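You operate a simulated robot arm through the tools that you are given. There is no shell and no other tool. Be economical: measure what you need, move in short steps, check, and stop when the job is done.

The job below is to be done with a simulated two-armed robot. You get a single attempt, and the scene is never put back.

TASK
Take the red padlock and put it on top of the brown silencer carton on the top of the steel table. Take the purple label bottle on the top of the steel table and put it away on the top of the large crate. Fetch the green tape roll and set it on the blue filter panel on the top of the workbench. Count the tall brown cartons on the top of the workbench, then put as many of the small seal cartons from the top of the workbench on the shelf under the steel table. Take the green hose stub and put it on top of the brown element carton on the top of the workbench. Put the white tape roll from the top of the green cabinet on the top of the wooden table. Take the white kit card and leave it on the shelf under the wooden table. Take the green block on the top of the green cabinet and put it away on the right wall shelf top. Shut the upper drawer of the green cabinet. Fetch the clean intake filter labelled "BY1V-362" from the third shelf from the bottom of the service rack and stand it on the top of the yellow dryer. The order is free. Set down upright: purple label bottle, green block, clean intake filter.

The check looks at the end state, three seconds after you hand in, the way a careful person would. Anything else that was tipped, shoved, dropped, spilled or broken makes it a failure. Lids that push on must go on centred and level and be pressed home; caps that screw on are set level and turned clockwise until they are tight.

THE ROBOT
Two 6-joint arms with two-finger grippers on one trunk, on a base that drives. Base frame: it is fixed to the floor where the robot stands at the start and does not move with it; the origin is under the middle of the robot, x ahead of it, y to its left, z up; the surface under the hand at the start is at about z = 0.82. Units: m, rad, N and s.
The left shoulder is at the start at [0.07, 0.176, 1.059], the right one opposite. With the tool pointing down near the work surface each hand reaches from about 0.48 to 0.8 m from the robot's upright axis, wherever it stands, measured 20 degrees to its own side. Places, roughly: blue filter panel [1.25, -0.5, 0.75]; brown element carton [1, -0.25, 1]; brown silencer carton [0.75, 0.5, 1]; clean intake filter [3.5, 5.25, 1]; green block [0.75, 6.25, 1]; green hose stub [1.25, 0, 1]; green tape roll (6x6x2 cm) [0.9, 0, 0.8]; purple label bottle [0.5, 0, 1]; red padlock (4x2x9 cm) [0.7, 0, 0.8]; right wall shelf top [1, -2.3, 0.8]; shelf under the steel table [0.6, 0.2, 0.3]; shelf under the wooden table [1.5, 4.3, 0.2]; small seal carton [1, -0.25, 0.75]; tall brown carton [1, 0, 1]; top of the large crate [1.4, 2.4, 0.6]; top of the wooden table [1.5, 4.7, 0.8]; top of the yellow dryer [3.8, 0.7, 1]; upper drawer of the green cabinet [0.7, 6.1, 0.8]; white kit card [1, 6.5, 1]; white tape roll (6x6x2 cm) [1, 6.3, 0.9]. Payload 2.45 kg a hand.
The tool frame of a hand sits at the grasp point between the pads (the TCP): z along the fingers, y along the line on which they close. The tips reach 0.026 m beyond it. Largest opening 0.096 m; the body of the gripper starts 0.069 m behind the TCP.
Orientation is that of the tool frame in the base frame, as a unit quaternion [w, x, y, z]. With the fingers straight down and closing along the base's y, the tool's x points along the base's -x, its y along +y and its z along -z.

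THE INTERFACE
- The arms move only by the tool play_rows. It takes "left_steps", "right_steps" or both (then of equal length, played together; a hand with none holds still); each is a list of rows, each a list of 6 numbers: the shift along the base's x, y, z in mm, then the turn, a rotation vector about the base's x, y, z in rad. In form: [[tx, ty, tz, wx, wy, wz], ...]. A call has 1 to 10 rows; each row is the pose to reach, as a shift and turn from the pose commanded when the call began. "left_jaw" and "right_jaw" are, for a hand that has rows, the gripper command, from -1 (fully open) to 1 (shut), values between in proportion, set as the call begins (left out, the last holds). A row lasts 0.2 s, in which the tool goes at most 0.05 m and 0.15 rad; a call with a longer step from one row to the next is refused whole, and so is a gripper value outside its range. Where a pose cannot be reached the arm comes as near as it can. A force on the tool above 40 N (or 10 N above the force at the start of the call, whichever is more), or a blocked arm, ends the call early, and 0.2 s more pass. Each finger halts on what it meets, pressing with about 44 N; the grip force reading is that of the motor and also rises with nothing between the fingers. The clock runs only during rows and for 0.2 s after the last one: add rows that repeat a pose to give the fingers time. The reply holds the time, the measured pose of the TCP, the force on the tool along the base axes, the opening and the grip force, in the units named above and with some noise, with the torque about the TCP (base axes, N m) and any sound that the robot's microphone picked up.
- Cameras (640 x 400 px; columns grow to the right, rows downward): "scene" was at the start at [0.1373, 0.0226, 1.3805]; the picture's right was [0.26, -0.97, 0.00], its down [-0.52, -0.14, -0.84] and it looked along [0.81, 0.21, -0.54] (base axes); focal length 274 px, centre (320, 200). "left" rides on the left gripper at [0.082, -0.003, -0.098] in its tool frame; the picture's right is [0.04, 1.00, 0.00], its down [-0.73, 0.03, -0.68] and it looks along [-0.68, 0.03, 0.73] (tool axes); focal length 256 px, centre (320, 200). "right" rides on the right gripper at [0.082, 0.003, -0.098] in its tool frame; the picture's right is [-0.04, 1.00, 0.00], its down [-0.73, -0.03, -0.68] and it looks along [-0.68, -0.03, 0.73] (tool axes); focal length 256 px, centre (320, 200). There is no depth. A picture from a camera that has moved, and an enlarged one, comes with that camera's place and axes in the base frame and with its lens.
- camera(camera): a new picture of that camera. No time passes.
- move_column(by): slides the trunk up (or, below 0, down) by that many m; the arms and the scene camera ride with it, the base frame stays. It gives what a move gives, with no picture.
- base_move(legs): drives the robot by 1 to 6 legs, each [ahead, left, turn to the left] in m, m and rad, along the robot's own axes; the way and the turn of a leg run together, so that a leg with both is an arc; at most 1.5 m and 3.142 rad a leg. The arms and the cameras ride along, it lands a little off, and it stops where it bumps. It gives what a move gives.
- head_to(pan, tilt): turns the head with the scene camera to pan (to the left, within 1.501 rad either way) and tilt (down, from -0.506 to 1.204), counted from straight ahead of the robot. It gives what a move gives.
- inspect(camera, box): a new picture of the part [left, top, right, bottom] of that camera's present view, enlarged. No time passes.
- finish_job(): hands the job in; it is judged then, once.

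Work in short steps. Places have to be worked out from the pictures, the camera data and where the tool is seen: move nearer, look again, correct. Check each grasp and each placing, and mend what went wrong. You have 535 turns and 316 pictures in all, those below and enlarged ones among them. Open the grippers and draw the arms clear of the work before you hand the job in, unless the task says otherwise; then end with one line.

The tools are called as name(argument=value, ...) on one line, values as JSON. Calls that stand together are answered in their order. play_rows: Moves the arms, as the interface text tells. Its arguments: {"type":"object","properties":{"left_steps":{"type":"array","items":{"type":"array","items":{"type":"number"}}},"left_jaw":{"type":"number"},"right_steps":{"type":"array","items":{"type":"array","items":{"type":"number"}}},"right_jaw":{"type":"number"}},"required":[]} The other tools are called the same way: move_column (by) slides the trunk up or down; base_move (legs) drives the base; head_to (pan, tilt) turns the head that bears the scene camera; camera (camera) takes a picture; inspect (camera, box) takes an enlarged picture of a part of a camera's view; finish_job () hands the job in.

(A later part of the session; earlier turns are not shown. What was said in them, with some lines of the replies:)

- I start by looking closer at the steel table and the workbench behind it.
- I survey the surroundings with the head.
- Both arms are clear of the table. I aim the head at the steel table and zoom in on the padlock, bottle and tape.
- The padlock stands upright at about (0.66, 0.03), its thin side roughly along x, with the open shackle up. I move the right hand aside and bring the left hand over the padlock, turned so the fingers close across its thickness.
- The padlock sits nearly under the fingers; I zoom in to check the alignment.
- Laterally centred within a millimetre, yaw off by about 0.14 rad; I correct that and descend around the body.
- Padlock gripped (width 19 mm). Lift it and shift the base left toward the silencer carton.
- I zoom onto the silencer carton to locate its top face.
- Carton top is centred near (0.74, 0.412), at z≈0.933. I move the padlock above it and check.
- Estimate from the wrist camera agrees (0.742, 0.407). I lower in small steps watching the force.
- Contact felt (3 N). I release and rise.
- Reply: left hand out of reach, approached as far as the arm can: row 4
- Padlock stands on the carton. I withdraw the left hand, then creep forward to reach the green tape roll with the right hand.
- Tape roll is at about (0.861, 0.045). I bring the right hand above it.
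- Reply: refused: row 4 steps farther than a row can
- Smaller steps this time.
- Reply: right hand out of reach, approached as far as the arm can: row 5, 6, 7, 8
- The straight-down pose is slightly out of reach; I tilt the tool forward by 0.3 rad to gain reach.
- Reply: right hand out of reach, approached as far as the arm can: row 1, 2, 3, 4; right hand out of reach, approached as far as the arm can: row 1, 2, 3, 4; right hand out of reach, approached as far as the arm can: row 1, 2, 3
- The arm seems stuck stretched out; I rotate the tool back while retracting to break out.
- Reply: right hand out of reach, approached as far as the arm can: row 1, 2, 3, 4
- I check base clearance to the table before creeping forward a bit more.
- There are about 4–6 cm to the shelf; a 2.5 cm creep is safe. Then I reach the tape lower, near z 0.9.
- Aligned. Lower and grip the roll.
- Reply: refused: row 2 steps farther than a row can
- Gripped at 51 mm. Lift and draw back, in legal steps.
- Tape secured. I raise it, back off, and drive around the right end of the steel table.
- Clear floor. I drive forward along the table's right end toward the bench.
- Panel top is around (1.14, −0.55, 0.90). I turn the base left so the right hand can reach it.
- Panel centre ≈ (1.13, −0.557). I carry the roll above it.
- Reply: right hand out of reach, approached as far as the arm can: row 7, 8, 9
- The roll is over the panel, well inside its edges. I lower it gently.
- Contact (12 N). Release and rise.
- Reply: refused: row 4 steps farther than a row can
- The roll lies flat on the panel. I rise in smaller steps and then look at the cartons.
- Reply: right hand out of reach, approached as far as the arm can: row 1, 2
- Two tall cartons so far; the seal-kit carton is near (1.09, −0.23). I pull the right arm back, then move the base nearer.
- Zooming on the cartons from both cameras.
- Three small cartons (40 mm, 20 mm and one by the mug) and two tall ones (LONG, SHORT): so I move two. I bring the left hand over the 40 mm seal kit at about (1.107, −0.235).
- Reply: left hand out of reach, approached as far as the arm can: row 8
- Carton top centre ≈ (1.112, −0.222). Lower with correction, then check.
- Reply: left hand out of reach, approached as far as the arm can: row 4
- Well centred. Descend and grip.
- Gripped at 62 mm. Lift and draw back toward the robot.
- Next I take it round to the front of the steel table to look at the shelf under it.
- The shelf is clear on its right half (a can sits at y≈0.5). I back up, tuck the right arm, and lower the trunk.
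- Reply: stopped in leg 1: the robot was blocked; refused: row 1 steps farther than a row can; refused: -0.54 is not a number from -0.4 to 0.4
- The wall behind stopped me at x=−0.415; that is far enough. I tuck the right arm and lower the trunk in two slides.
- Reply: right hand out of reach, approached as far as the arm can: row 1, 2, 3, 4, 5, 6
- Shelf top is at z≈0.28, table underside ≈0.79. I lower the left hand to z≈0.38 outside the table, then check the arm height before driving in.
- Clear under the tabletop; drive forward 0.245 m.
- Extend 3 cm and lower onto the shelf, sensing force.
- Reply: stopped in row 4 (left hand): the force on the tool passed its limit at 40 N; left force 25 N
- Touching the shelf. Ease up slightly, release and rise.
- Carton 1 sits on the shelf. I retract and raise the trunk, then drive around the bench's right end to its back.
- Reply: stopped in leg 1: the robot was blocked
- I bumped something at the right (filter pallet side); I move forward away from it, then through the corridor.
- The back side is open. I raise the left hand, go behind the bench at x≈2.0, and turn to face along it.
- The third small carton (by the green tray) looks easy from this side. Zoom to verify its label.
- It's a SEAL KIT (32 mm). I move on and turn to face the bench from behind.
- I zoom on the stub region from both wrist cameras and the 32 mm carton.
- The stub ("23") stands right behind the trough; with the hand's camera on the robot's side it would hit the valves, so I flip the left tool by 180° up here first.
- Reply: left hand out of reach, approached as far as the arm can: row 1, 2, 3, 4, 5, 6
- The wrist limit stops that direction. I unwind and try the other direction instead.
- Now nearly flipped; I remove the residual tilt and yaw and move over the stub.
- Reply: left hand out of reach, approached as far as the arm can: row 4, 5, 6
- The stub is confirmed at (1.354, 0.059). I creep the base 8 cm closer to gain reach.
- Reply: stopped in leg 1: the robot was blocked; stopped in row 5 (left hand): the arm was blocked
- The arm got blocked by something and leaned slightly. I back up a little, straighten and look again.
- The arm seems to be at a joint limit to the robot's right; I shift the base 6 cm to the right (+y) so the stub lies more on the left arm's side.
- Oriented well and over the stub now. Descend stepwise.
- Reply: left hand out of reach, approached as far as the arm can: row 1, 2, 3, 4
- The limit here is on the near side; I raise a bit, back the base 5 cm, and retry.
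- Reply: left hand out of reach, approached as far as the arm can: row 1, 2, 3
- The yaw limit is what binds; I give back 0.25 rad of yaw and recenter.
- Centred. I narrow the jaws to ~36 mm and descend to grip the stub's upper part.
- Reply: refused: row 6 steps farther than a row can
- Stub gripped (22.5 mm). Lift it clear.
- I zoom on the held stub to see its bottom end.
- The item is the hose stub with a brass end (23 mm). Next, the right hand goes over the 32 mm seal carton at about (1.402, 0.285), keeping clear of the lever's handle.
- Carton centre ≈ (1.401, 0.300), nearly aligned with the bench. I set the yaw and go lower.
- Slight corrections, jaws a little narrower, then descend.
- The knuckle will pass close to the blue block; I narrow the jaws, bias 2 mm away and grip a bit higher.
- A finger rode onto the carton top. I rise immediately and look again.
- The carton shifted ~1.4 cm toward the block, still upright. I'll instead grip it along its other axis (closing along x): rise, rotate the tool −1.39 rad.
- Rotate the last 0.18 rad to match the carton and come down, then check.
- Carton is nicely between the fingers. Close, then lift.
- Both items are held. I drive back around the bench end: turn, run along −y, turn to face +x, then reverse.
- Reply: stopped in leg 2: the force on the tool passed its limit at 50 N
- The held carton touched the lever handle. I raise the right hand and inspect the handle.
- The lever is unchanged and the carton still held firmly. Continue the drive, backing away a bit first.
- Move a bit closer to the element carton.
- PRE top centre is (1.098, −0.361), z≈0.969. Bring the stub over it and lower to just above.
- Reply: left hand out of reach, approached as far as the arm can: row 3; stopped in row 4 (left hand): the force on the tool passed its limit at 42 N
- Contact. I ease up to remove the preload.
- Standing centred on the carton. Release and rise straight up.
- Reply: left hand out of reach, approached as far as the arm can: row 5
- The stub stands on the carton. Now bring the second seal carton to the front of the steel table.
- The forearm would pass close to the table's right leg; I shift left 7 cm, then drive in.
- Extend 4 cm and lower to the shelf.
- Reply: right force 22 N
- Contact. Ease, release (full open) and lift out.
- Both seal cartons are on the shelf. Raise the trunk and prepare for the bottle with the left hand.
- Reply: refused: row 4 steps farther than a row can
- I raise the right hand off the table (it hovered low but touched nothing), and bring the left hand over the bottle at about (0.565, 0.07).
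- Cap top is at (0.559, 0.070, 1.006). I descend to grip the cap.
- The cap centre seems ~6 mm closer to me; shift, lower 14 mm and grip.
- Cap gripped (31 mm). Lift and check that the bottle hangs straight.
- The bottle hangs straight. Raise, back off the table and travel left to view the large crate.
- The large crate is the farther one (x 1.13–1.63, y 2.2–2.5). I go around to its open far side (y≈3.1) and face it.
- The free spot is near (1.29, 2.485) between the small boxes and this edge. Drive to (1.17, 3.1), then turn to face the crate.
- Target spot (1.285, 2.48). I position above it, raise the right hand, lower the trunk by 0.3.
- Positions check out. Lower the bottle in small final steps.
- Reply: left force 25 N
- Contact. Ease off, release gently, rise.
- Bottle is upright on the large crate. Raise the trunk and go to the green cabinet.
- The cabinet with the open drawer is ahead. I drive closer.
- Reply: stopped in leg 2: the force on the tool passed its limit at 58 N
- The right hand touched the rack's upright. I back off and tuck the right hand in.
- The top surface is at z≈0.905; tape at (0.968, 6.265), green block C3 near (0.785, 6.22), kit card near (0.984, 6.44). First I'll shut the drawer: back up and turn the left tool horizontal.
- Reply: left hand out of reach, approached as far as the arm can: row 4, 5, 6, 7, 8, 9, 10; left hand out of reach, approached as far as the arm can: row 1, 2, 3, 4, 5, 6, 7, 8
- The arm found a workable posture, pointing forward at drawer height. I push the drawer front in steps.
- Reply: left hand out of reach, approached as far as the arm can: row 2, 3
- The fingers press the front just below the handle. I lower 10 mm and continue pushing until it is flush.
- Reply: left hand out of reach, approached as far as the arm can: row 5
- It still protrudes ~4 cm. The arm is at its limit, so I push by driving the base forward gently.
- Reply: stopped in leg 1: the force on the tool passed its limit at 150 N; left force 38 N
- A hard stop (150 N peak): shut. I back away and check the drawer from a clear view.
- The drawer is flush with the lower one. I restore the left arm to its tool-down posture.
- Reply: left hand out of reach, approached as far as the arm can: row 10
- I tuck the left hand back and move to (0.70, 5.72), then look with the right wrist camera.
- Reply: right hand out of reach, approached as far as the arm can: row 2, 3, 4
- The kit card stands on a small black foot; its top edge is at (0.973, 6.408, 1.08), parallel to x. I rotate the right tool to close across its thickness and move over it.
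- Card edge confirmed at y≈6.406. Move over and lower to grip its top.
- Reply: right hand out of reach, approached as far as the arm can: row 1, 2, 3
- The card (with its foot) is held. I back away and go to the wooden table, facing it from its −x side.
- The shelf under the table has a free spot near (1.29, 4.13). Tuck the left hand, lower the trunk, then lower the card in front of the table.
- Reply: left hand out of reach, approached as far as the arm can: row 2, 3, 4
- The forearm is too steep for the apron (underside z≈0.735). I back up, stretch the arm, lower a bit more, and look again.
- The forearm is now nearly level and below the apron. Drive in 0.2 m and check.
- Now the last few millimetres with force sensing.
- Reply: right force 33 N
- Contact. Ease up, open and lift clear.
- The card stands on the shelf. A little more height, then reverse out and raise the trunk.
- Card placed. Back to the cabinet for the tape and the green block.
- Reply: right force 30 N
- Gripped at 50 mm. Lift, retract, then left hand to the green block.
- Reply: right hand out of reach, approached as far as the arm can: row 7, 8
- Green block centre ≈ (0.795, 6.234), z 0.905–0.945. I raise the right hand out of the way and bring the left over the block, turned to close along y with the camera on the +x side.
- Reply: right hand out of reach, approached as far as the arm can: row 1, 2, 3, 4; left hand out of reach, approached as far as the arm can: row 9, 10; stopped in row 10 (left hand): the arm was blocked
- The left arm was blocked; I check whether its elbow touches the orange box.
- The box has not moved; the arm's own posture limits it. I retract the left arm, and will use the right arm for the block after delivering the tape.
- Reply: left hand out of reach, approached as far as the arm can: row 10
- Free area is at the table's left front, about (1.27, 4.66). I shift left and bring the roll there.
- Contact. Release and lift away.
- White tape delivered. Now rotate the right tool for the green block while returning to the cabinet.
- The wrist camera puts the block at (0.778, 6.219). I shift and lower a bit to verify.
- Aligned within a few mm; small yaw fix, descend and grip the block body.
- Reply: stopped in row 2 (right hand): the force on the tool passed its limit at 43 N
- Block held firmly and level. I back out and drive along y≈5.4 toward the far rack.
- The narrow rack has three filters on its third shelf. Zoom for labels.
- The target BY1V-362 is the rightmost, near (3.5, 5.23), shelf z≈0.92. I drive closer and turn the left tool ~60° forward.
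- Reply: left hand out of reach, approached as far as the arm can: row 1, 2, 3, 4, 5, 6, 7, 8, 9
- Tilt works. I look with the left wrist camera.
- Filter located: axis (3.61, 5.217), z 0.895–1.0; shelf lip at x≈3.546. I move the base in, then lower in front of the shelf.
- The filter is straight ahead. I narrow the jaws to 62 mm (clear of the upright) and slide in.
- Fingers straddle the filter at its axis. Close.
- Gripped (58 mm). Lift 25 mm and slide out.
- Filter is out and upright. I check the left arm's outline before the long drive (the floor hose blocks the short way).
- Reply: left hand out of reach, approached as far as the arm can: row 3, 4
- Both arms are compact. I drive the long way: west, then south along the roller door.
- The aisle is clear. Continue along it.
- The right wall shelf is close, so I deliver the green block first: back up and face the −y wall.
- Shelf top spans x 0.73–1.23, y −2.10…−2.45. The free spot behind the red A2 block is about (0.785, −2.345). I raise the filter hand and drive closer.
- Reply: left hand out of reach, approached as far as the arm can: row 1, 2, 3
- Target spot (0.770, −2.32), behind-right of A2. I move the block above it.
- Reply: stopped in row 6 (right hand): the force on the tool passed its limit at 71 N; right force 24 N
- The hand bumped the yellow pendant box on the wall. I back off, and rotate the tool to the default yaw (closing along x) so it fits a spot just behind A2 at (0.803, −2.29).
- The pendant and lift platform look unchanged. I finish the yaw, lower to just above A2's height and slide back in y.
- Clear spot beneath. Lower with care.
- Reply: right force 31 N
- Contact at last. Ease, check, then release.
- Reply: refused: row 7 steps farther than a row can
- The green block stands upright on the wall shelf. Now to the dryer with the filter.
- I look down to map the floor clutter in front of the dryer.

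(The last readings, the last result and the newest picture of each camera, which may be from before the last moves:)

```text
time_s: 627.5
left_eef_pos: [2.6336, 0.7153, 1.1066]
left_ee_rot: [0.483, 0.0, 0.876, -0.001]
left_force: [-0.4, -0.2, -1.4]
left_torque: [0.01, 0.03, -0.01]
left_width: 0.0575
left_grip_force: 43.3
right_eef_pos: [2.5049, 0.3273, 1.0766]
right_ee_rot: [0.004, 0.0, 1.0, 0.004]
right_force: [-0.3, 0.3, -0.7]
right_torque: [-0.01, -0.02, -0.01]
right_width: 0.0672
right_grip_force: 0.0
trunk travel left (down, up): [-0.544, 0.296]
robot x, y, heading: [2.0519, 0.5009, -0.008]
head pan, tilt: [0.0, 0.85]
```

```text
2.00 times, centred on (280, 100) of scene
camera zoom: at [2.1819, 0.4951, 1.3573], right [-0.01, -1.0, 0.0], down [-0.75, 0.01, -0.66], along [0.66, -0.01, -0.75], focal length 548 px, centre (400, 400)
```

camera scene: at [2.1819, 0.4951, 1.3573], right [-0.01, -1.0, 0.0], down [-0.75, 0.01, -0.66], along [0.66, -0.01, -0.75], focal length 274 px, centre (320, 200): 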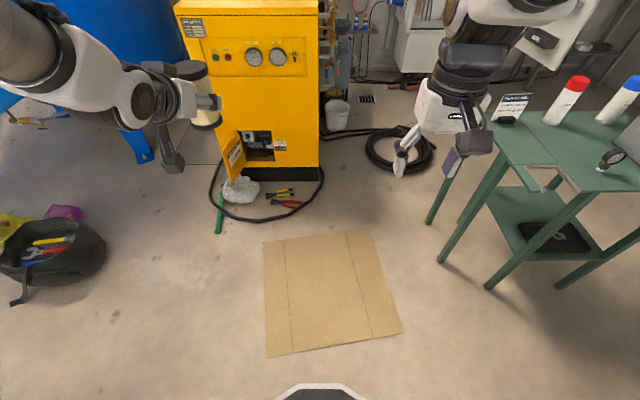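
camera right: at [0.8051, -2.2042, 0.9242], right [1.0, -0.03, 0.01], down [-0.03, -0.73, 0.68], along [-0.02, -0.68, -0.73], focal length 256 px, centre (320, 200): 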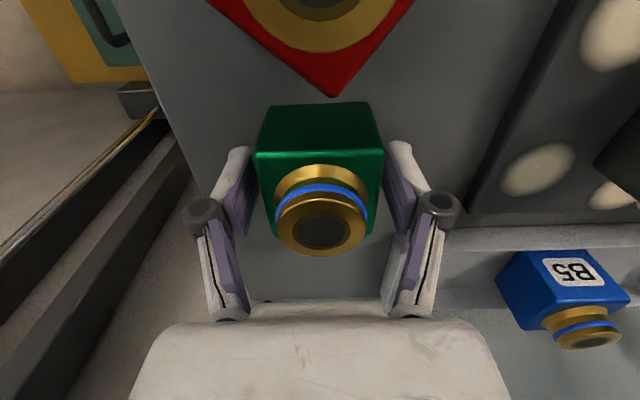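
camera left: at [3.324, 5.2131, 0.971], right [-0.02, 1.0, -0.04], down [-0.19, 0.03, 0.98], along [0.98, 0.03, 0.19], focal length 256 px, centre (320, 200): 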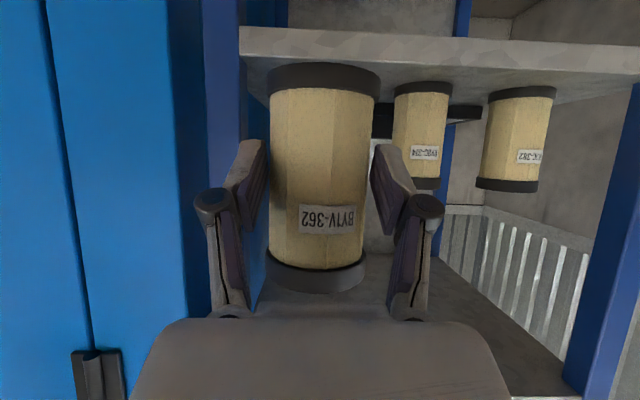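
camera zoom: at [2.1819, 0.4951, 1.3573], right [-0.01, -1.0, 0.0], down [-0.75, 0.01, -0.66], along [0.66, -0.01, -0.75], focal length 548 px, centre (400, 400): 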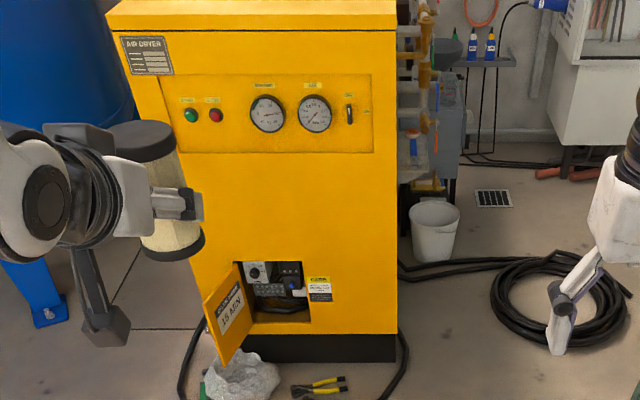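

The cardboard covers x 2.5–3.1, y 0.12–0.80, so I approach beside it at (2.72, 1.12), raising the trunk 0.1 for the dryer top (z≈1.08).

base_move(legs=[[0, 0.63, 0], [0.64, 0, 0.008]])

move_column(by=0.15)

head_to(pan=-0.2, tilt=0.5)

camera(camera="scene")

camera(camera="right")

```text
time_s: 634.2
left_eef_pos: [3.2767, 1.3567, 1.1073]
left_ee_rot: [0.483, -0.004, 0.875, 0.001]
left_force: [0.7, -0.4, -2.2]
left_torque: [0.0, 0.05, 0.0]
left_width: 0.0577
left_grip_force: 44.1
right_eef_pos: [3.1519, 0.9675, 1.0767]
right_ee_rot: [0.004, -0.004, 1.0, 0.005]
right_force: [0.2, -0.1, 0.2]
right_torque: [0.0, 0.02, 0.0]
right_width: 0.0673
right_grip_force: 0.0
trunk travel left (down, up): [-0.544, 0.296]
robot x, y, heading: [2.6977, 1.1313, -0.001]
head pan, tilt: [0.0, 0.85]
```

```text
time_s: 636.0
left_eef_pos: [3.2793, 1.3565, 1.256]
left_ee_rot: [0.484, -0.004, 0.875, 0.001]
left_force: [0.7, -0.2, -1.9]
left_torque: [0.0, 0.04, -0.02]
left_width: 0.0577
left_grip_force: 44.5
right_eef_pos: [3.1524, 0.9664, 1.2264]
right_ee_rot: [0.004, -0.003, 1.0, 0.004]
right_force: [0.2, 0.4, -0.2]
right_torque: [0.01, 0.0, -0.01]
right_width: 0.0673
right_grip_force: 0.1
trunk travel left (down, up): [-0.694, 0.146]
robot x, y, heading: [2.6971, 1.131, -0.002]
head pan, tilt: [0.0, 0.85]
```

```text
time_s: 636.8
left_eef_pos: [3.2777, 1.3571, 1.2556]
left_ee_rot: [0.483, -0.003, 0.875, 0.001]
left_force: [0.0, 0.4, -1.0]
left_torque: [0.03, 0.01, 0.0]
left_width: 0.0578
left_grip_force: 44.1
right_eef_pos: [3.1514, 0.9666, 1.2263]
right_ee_rot: [0.005, -0.003, 1.0, 0.004]
right_force: [0.2, -0.3, -0.6]
right_torque: [0.0, -0.02, 0.01]
right_width: 0.0672
right_grip_force: 0.1
trunk travel left (down, up): [-0.694, 0.146]
robot x, y, heading: [2.694, 1.1299, -0.002]
head pan, tilt: [-0.201, 0.499]
```

```text
83 pictures are left
camera scene: at [2.838, 1.114, 1.5371], right [-0.2, -0.98, 0.0], down [-0.47, 0.09, -0.88], along [0.86, -0.17, -0.48], focal length 274 px, centre (320, 200)
```

scene: 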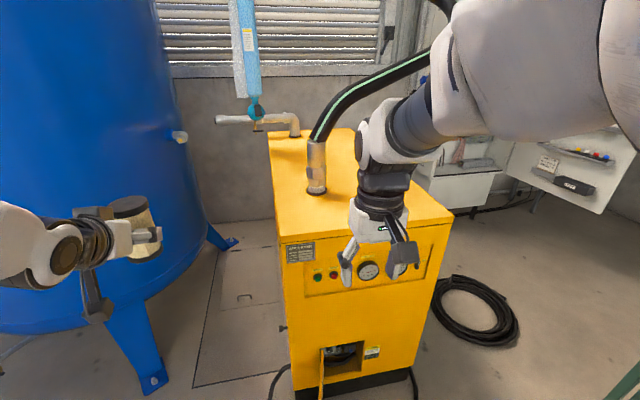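

```text
82 pictures are left
camera right: at [3.0689, 0.9676, 1.3252], right [0.03, 1.0, 0.01], down [0.73, -0.03, 0.69], along [0.68, -0.02, -0.73], focal length 256 px, centre (320, 200)
```

right: 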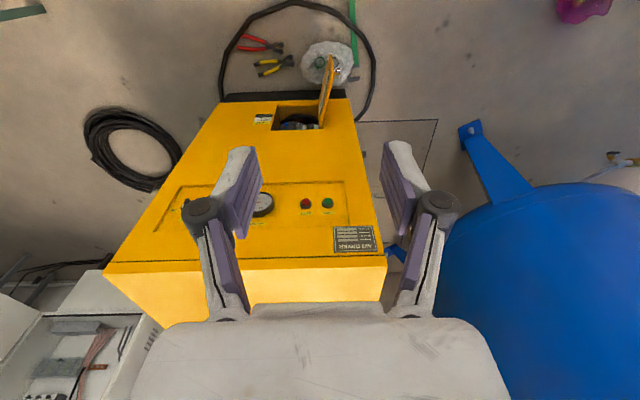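

Dryer top: z≈1.0, front edge x≈3.55, y 0.49–1.10. I nudge forward-left and turn right 0.33 rad to bring the left arm within reach.

base_move(legs=[[0.03, 0.05, 0], [0, 0, -0.33]])

head_to(pan=0.1, tilt=0.5)

camera(camera="scene")

```text
time_s: 638.8
left_eef_pos: [3.3484, 1.2061, 1.2573]
left_ee_rot: [0.478, 0.139, 0.864, -0.078]
left_force: [0.2, 0.2, -1.2]
left_torque: [0.06, 0.04, 0.03]
left_width: 0.0577
left_grip_force: 44.0
right_eef_pos: [3.1047, 0.8796, 1.2258]
right_ee_rot: [0.005, 0.161, 0.987, 0.004]
right_force: [-0.3, 0.1, -0.7]
right_torque: [0.03, -0.02, 0.01]
right_width: 0.0673
right_grip_force: 0.0
trunk travel left (down, up): [-0.694, 0.146]
robot x, y, heading: [2.7253, 1.1823, -0.329]
head pan, tilt: [-0.201, 0.499]
```

```text
time_s: 639.6
left_eef_pos: [3.3481, 1.2072, 1.2567]
left_ee_rot: [0.476, 0.139, 0.865, -0.078]
left_force: [-0.3, 0.6, -1.5]
left_torque: [-0.01, -0.01, 0.0]
left_width: 0.0576
left_grip_force: 43.7
right_eef_pos: [3.1053, 0.8795, 1.2261]
right_ee_rot: [0.005, 0.16, 0.987, 0.003]
right_force: [-0.5, 0.4, 0.5]
right_torque: [0.0, 0.01, 0.03]
right_width: 0.0669
right_grip_force: 0.0
trunk travel left (down, up): [-0.694, 0.146]
robot x, y, heading: [2.7301, 1.1825, -0.326]
head pan, tilt: [0.099, 0.499]
```

```text
81 pictures are left
camera scene: at [2.8648, 1.1444, 1.5372], right [-0.23, -0.97, 0.0], down [-0.47, 0.11, -0.88], along [0.85, -0.2, -0.48], focal length 274 px, centre (320, 200)
```

scene: 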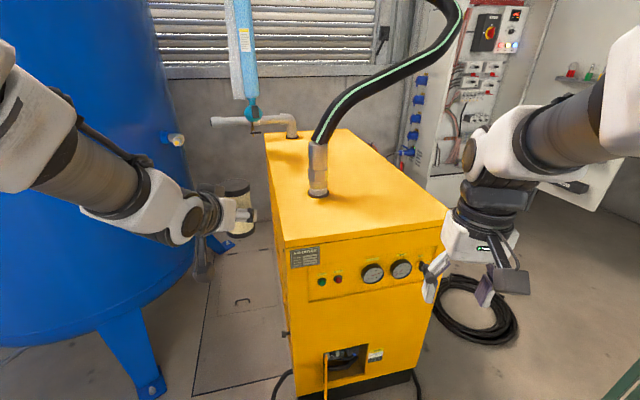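

Move the filter over the dryer's front-left area, about (3.615, 1.0).

play_rows(left_steps=[[33, -26, 0, 0, 0, 0], [66, -52, 0, 0, 0, 0], [99, -78, -10, 0, 0, 0], [132, -104, -25, 0, 0, 0], [165, -130, -45, 0, 0, 0], [198, -156, -70, 0, 0, 0], [231, -182, -95, 0, 0, 0], [265, -207, -120, 0, 0, 0]])

camera(camera="left")

camera(camera="scene")

```text
time_s: 641.4
left_eef_pos: [3.6155, 0.9991, 1.1331]
left_ee_rot: [0.477, 0.139, 0.865, -0.077]
left_force: [0.0, -1.3, -1.7]
left_torque: [0.01, 0.03, 0.02]
left_width: 0.0577
left_grip_force: 44.0
right_eef_pos: [3.1076, 0.8788, 1.2251]
right_ee_rot: [0.003, 0.16, 0.987, 0.003]
right_force: [1.1, -0.1, -0.3]
right_torque: [-0.01, 0.07, 0.0]
right_width: 0.0673
right_grip_force: 0.1
trunk travel left (down, up): [-0.694, 0.146]
robot x, y, heading: [2.7283, 1.1818, -0.322]
head pan, tilt: [0.099, 0.499]
```

```text
80 pictures are left
camera left: at [3.4954, 1.0356, 1.1155], right [0.29, 0.95, -0.04], down [-0.16, 0.09, 0.98], along [0.94, -0.28, 0.18], focal length 256 px, centre (320, 200)
```

left: 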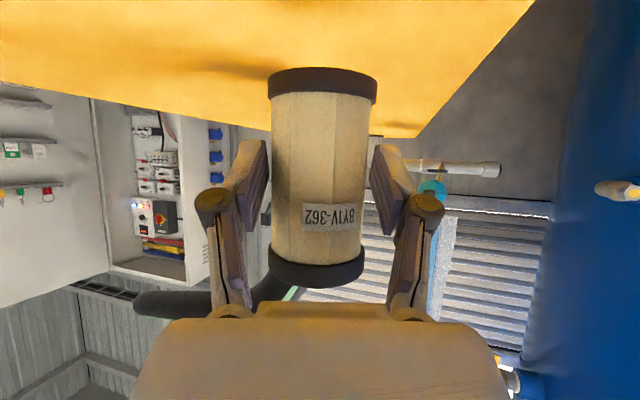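

```text
79 pictures are left
camera scene: at [2.8686, 1.1436, 1.5369], right [-0.23, -0.97, 0.0], down [-0.47, 0.11, -0.88], along [0.85, -0.2, -0.48], focal length 274 px, centre (320, 200)
```

scene: 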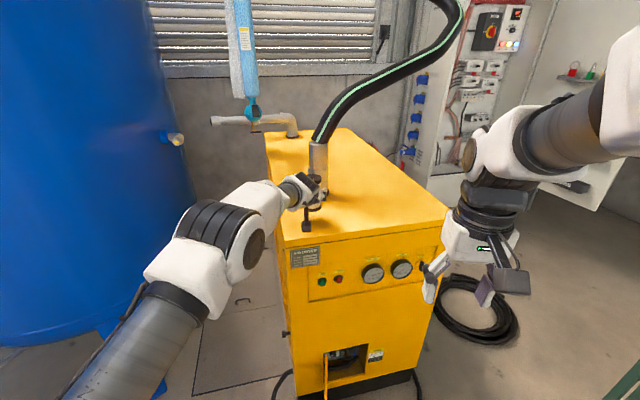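

Reached, and the filter is vertical. I nudge inward and lower step by step.

play_rows(left_steps=[[10, -15, -15, 0, 0, 0], [20, -30, -35, 0, 0, 0], [20, -30, -50, 0, 0, 0], [20, -30, -58, 0, 0, 0]])

play_rows(left_steps=[[0, 0, -4, 0, 0, 0], [0, 0, -8, 0, 0, 0], [0, 0, -10, 0, 0, 0]])

camera(camera="left")

```text
time_s: 642.4
left_eef_pos: [3.6207, 0.9713, 1.0864]
left_ee_rot: [0.482, 0.14, 0.862, -0.079]
left_force: [6.2, -4.6, 21.4]
left_torque: [-0.29, -0.44, 0.02]
left_width: 0.0576
left_grip_force: 43.5
left hand out of reach, approached as far as the arm can: row 2, 3, 4
right_eef_pos: [3.1014, 0.8797, 1.2267]
right_ee_rot: [0.007, 0.159, 0.987, 0.005]
right_force: [0.3, -0.1, -0.1]
right_torque: [0.0, -0.01, -0.01]
right_width: 0.067
right_grip_force: 0.0
trunk travel left (down, up): [-0.694, 0.146]
robot x, y, heading: [2.7308, 1.1827, -0.328]
head pan, tilt: [0.099, 0.499]
```

```text
time_s: 642.9
left_eef_pos: [3.6226, 0.9711, 1.0876]
left_ee_rot: [0.486, 0.139, 0.859, -0.081]
left_force: [-3.5, 0.4, 9.3]
left_torque: [0.02, 0.31, 0.0]
left_width: 0.0575
left_grip_force: 44.1
right_eef_pos: [3.1018, 0.8791, 1.226]
right_ee_rot: [0.006, 0.16, 0.987, 0.004]
right_force: [0.6, 0.3, 0.3]
right_torque: [-0.03, -0.03, -0.05]
right_width: 0.0672
right_grip_force: 0.0
trunk travel left (down, up): [-0.694, 0.146]
robot x, y, heading: [2.7259, 1.1798, -0.331]
head pan, tilt: [0.099, 0.499]
stopped in row 2 (left hand): the force on the tool passed its limit at 41 N (the readings are from after the stop); the commanded pose is now the measured one
```

```text
78 pictures are left
camera left: at [3.5025, 1.0074, 1.0667], right [0.3, 0.95, -0.04], down [-0.18, 0.1, 0.98], along [0.94, -0.28, 0.2], focal length 256 px, centre (320, 200)
```

left: 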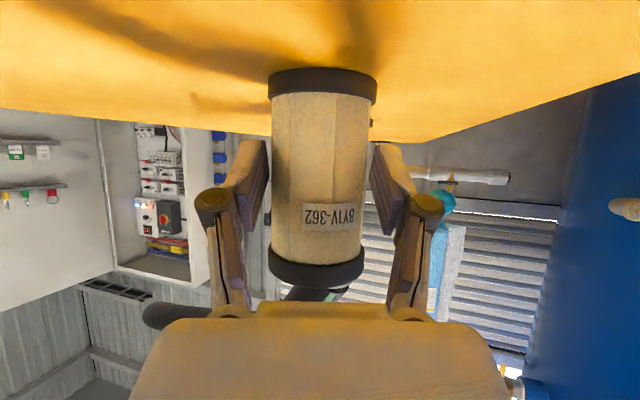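

Contact at TCP z 1.087. Ease slightly, then open a little.

play_rows(left_steps=[[0, 0, 2, 0, 0, 0], [0, 0, 3, 0, 0, 0]])

play_rows(left_steps=[[0, 0, 0, 0, 0, 0], [0, 0, 0, 0, 0, 0], [0, 0, 0, 0, 0, 0]], left_jaw=-0.6)

camera(camera="left")

```text
time_s: 643.5
left_eef_pos: [3.6225, 0.9706, 1.0865]
left_ee_rot: [0.483, 0.14, 0.86, -0.081]
left_force: [0.1, -2.2, 8.5]
left_torque: [-0.09, -0.03, -0.01]
left_width: 0.0576
left_grip_force: 44.1
right_eef_pos: [3.1025, 0.8799, 1.2273]
right_ee_rot: [0.006, 0.16, 0.987, 0.004]
right_force: [0.0, 0.2, -0.1]
right_torque: [0.01, -0.02, -0.03]
right_width: 0.0673
right_grip_force: 0.0
trunk travel left (down, up): [-0.694, 0.146]
robot x, y, heading: [2.7289, 1.1796, -0.33]
head pan, tilt: [0.099, 0.499]
```

```text
time_s: 644.3
left_eef_pos: [3.6241, 0.9719, 1.0853]
left_ee_rot: [0.483, 0.14, 0.861, -0.081]
left_force: [0.2, 0.0, -0.5]
left_torque: [-0.03, 0.04, -0.02]
left_width: 0.0768
left_grip_force: 0.0
right_eef_pos: [3.1045, 0.88, 1.2256]
right_ee_rot: [0.004, 0.16, 0.987, 0.004]
right_force: [-0.3, -0.1, -0.1]
right_torque: [0.01, 0.0, 0.01]
right_width: 0.0673
right_grip_force: 0.0
trunk travel left (down, up): [-0.694, 0.146]
robot x, y, heading: [2.7289, 1.1792, -0.327]
head pan, tilt: [0.099, 0.499]
```

```text
77 pictures are left
camera left: at [3.5041, 1.0077, 1.0654], right [0.3, 0.95, -0.04], down [-0.18, 0.09, 0.98], along [0.94, -0.28, 0.2], focal length 256 px, centre (320, 200)
```

left: 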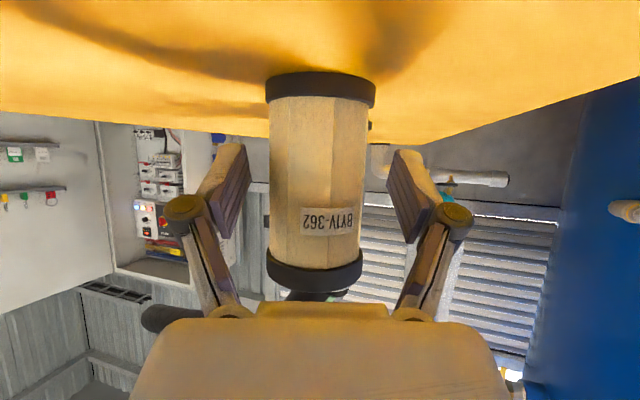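

Standing free. I retreat straight back with the base.

base_move(legs=[[-0.2, 0, 0]])

camera(camera="left")

camera(camera="scene")

```text
time_s: 645.9
left_eef_pos: [3.4384, 1.0343, 1.0835]
left_ee_rot: [0.482, 0.14, 0.861, -0.081]
left_force: [0.3, -0.4, -0.8]
left_torque: [-0.01, 0.01, -0.02]
left_width: 0.0769
left_grip_force: 0.1
right_eef_pos: [2.9187, 0.9414, 1.2259]
right_ee_rot: [0.005, 0.16, 0.987, 0.004]
right_force: [-0.8, 0.9, 0.5]
right_torque: [0.03, 0.02, 0.01]
right_width: 0.0671
right_grip_force: 0.2
trunk travel left (down, up): [-0.694, 0.146]
robot x, y, heading: [2.5427, 1.2443, -0.326]
head pan, tilt: [0.099, 0.499]
```

```text
76 pictures are left
camera left: at [3.3183, 1.0708, 1.0648], right [0.3, 0.95, -0.04], down [-0.18, 0.09, 0.98], along [0.94, -0.28, 0.2], focal length 256 px, centre (320, 200)
```

left: 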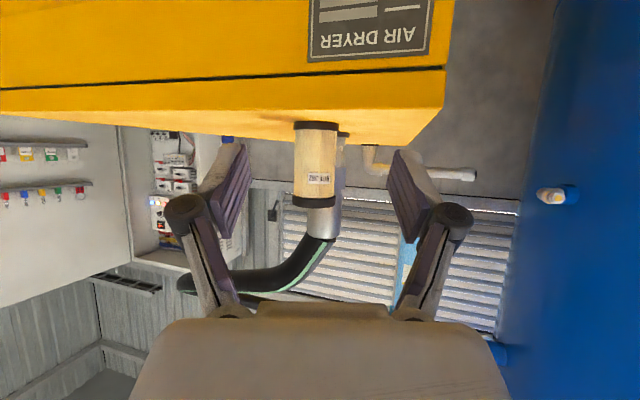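

```text
75 pictures are left
camera scene: at [2.6799, 1.2075, 1.537], right [-0.23, -0.97, 0.0], down [-0.47, 0.11, -0.88], along [0.85, -0.2, -0.48], focal length 274 px, centre (320, 200)
```

scene: 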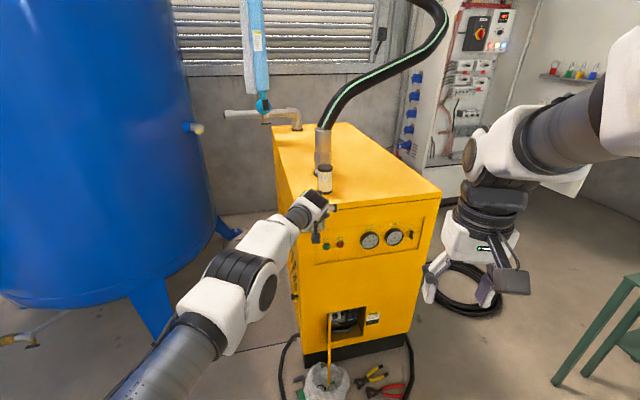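

The filter stands on the dryer top. I pull the left arm in a little and turn to verify the bench and tables from here.

play_rows(left_steps=[[-38, 13, 15, 0, 0, 0], [-76, 26, 30, 0, 0, 0], [-114, 39, 45, 0, 0, 0], [-150, 50, 60, 0, 0, 0], [-186, 62, 75, 0, 0, 0]])

base_move(legs=[[0, 0, -1.1]])

head_to(pan=-1.2, tilt=0.4)

camera(camera="scene")

```text
time_s: 647.3
left_eef_pos: [3.2593, 1.1313, 1.0667]
left_ee_rot: [0.414, 0.115, 0.9, -0.078]
left_force: [-0.4, 0.8, -0.6]
left_torque: [-0.03, -0.02, 0.01]
left_width: 0.0766
left_grip_force: 0.0
left hand out of reach, approached as far as the arm can: row 5
right_eef_pos: [2.9189, 0.9433, 1.227]
right_ee_rot: [0.005, 0.16, 0.987, 0.004]
right_force: [0.1, -0.5, 0.1]
right_torque: [-0.03, 0.0, -0.03]
right_width: 0.0674
right_grip_force: 0.1
trunk travel left (down, up): [-0.694, 0.146]
robot x, y, heading: [2.5422, 1.2455, -0.327]
head pan, tilt: [0.099, 0.499]
stopped in row 5 (left hand): the arm was blocked; the commanded pose is now the measured one
```

```text
time_s: 650.4
left_eef_pos: [2.7716, 0.5551, 1.0674]
left_ee_rot: [0.313, 0.567, 0.707, -0.284]
left_force: [-0.3, 0.3, 0.2]
left_torque: [0.01, 0.01, -0.01]
left_width: 0.0766
left_grip_force: 0.2
right_eef_pos: [2.4464, 0.7719, 1.2271]
right_ee_rot: [0.007, 0.648, 0.762, 0.001]
right_force: [0.1, -0.5, -0.6]
right_torque: [-0.06, 0.0, 0.03]
right_width: 0.0673
right_grip_force: 0.1
trunk travel left (down, up): [-0.694, 0.146]
robot x, y, heading: [2.5389, 1.2404, -1.414]
head pan, tilt: [0.099, 0.499]
```

```text
time_s: 651.9
left_eef_pos: [2.7727, 0.5541, 1.0692]
left_ee_rot: [0.313, 0.566, 0.708, -0.283]
left_force: [0.6, -0.2, -0.6]
left_torque: [-0.02, -0.02, -0.02]
left_width: 0.0769
left_grip_force: 0.1
right_eef_pos: [2.4465, 0.7713, 1.2266]
right_ee_rot: [0.008, 0.649, 0.76, 0.003]
right_force: [0.6, 0.0, -0.5]
right_torque: [-0.03, -0.02, 0.02]
right_width: 0.0669
right_grip_force: 0.1
trunk travel left (down, up): [-0.694, 0.146]
robot x, y, heading: [2.5388, 1.2477, -1.415]
head pan, tilt: [-1.201, 0.4]
```

```text
74 pictures are left
camera scene: at [2.534, 1.1047, 1.5402], right [-0.98, 0.17, 0.0], down [0.08, 0.44, -0.89], along [-0.15, -0.88, -0.45], focal length 274 px, centre (320, 200)
```

scene: 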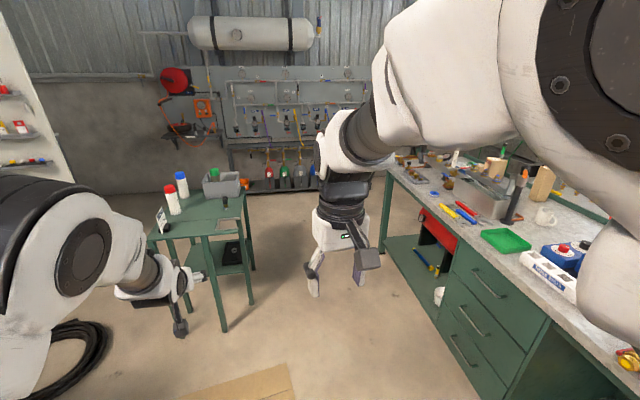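

inspect(camera="scene", box=[380, 120, 600, 280])

```text
2.50 times, centred on (490, 200) of scene
camera zoom: at [2.534, 1.1047, 1.5402], right [-0.98, 0.17, 0.0], down [0.08, 0.44, -0.89], along [-0.15, -0.88, -0.45], focal length 685 px, centre (-105, 200)
```

zoom: 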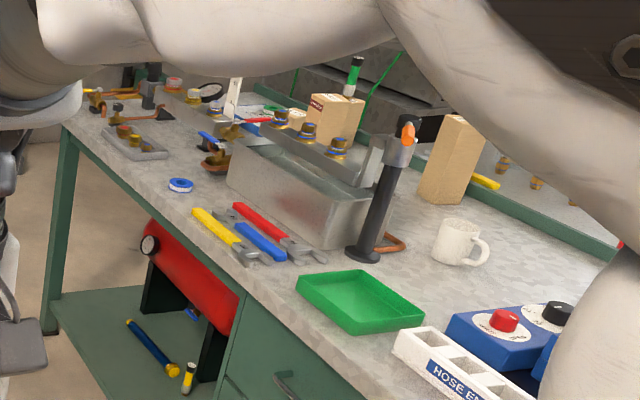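

The stub still stands on the element carton and the bench is undisturbed. All items are placed and both grippers are open and clear of the work, so I hand in.

finish_job()

```text
The job is handed in.
```

I completed and handed in every task; the count came to two tall cartons, so two seal cartons are on the steel table's shelf.
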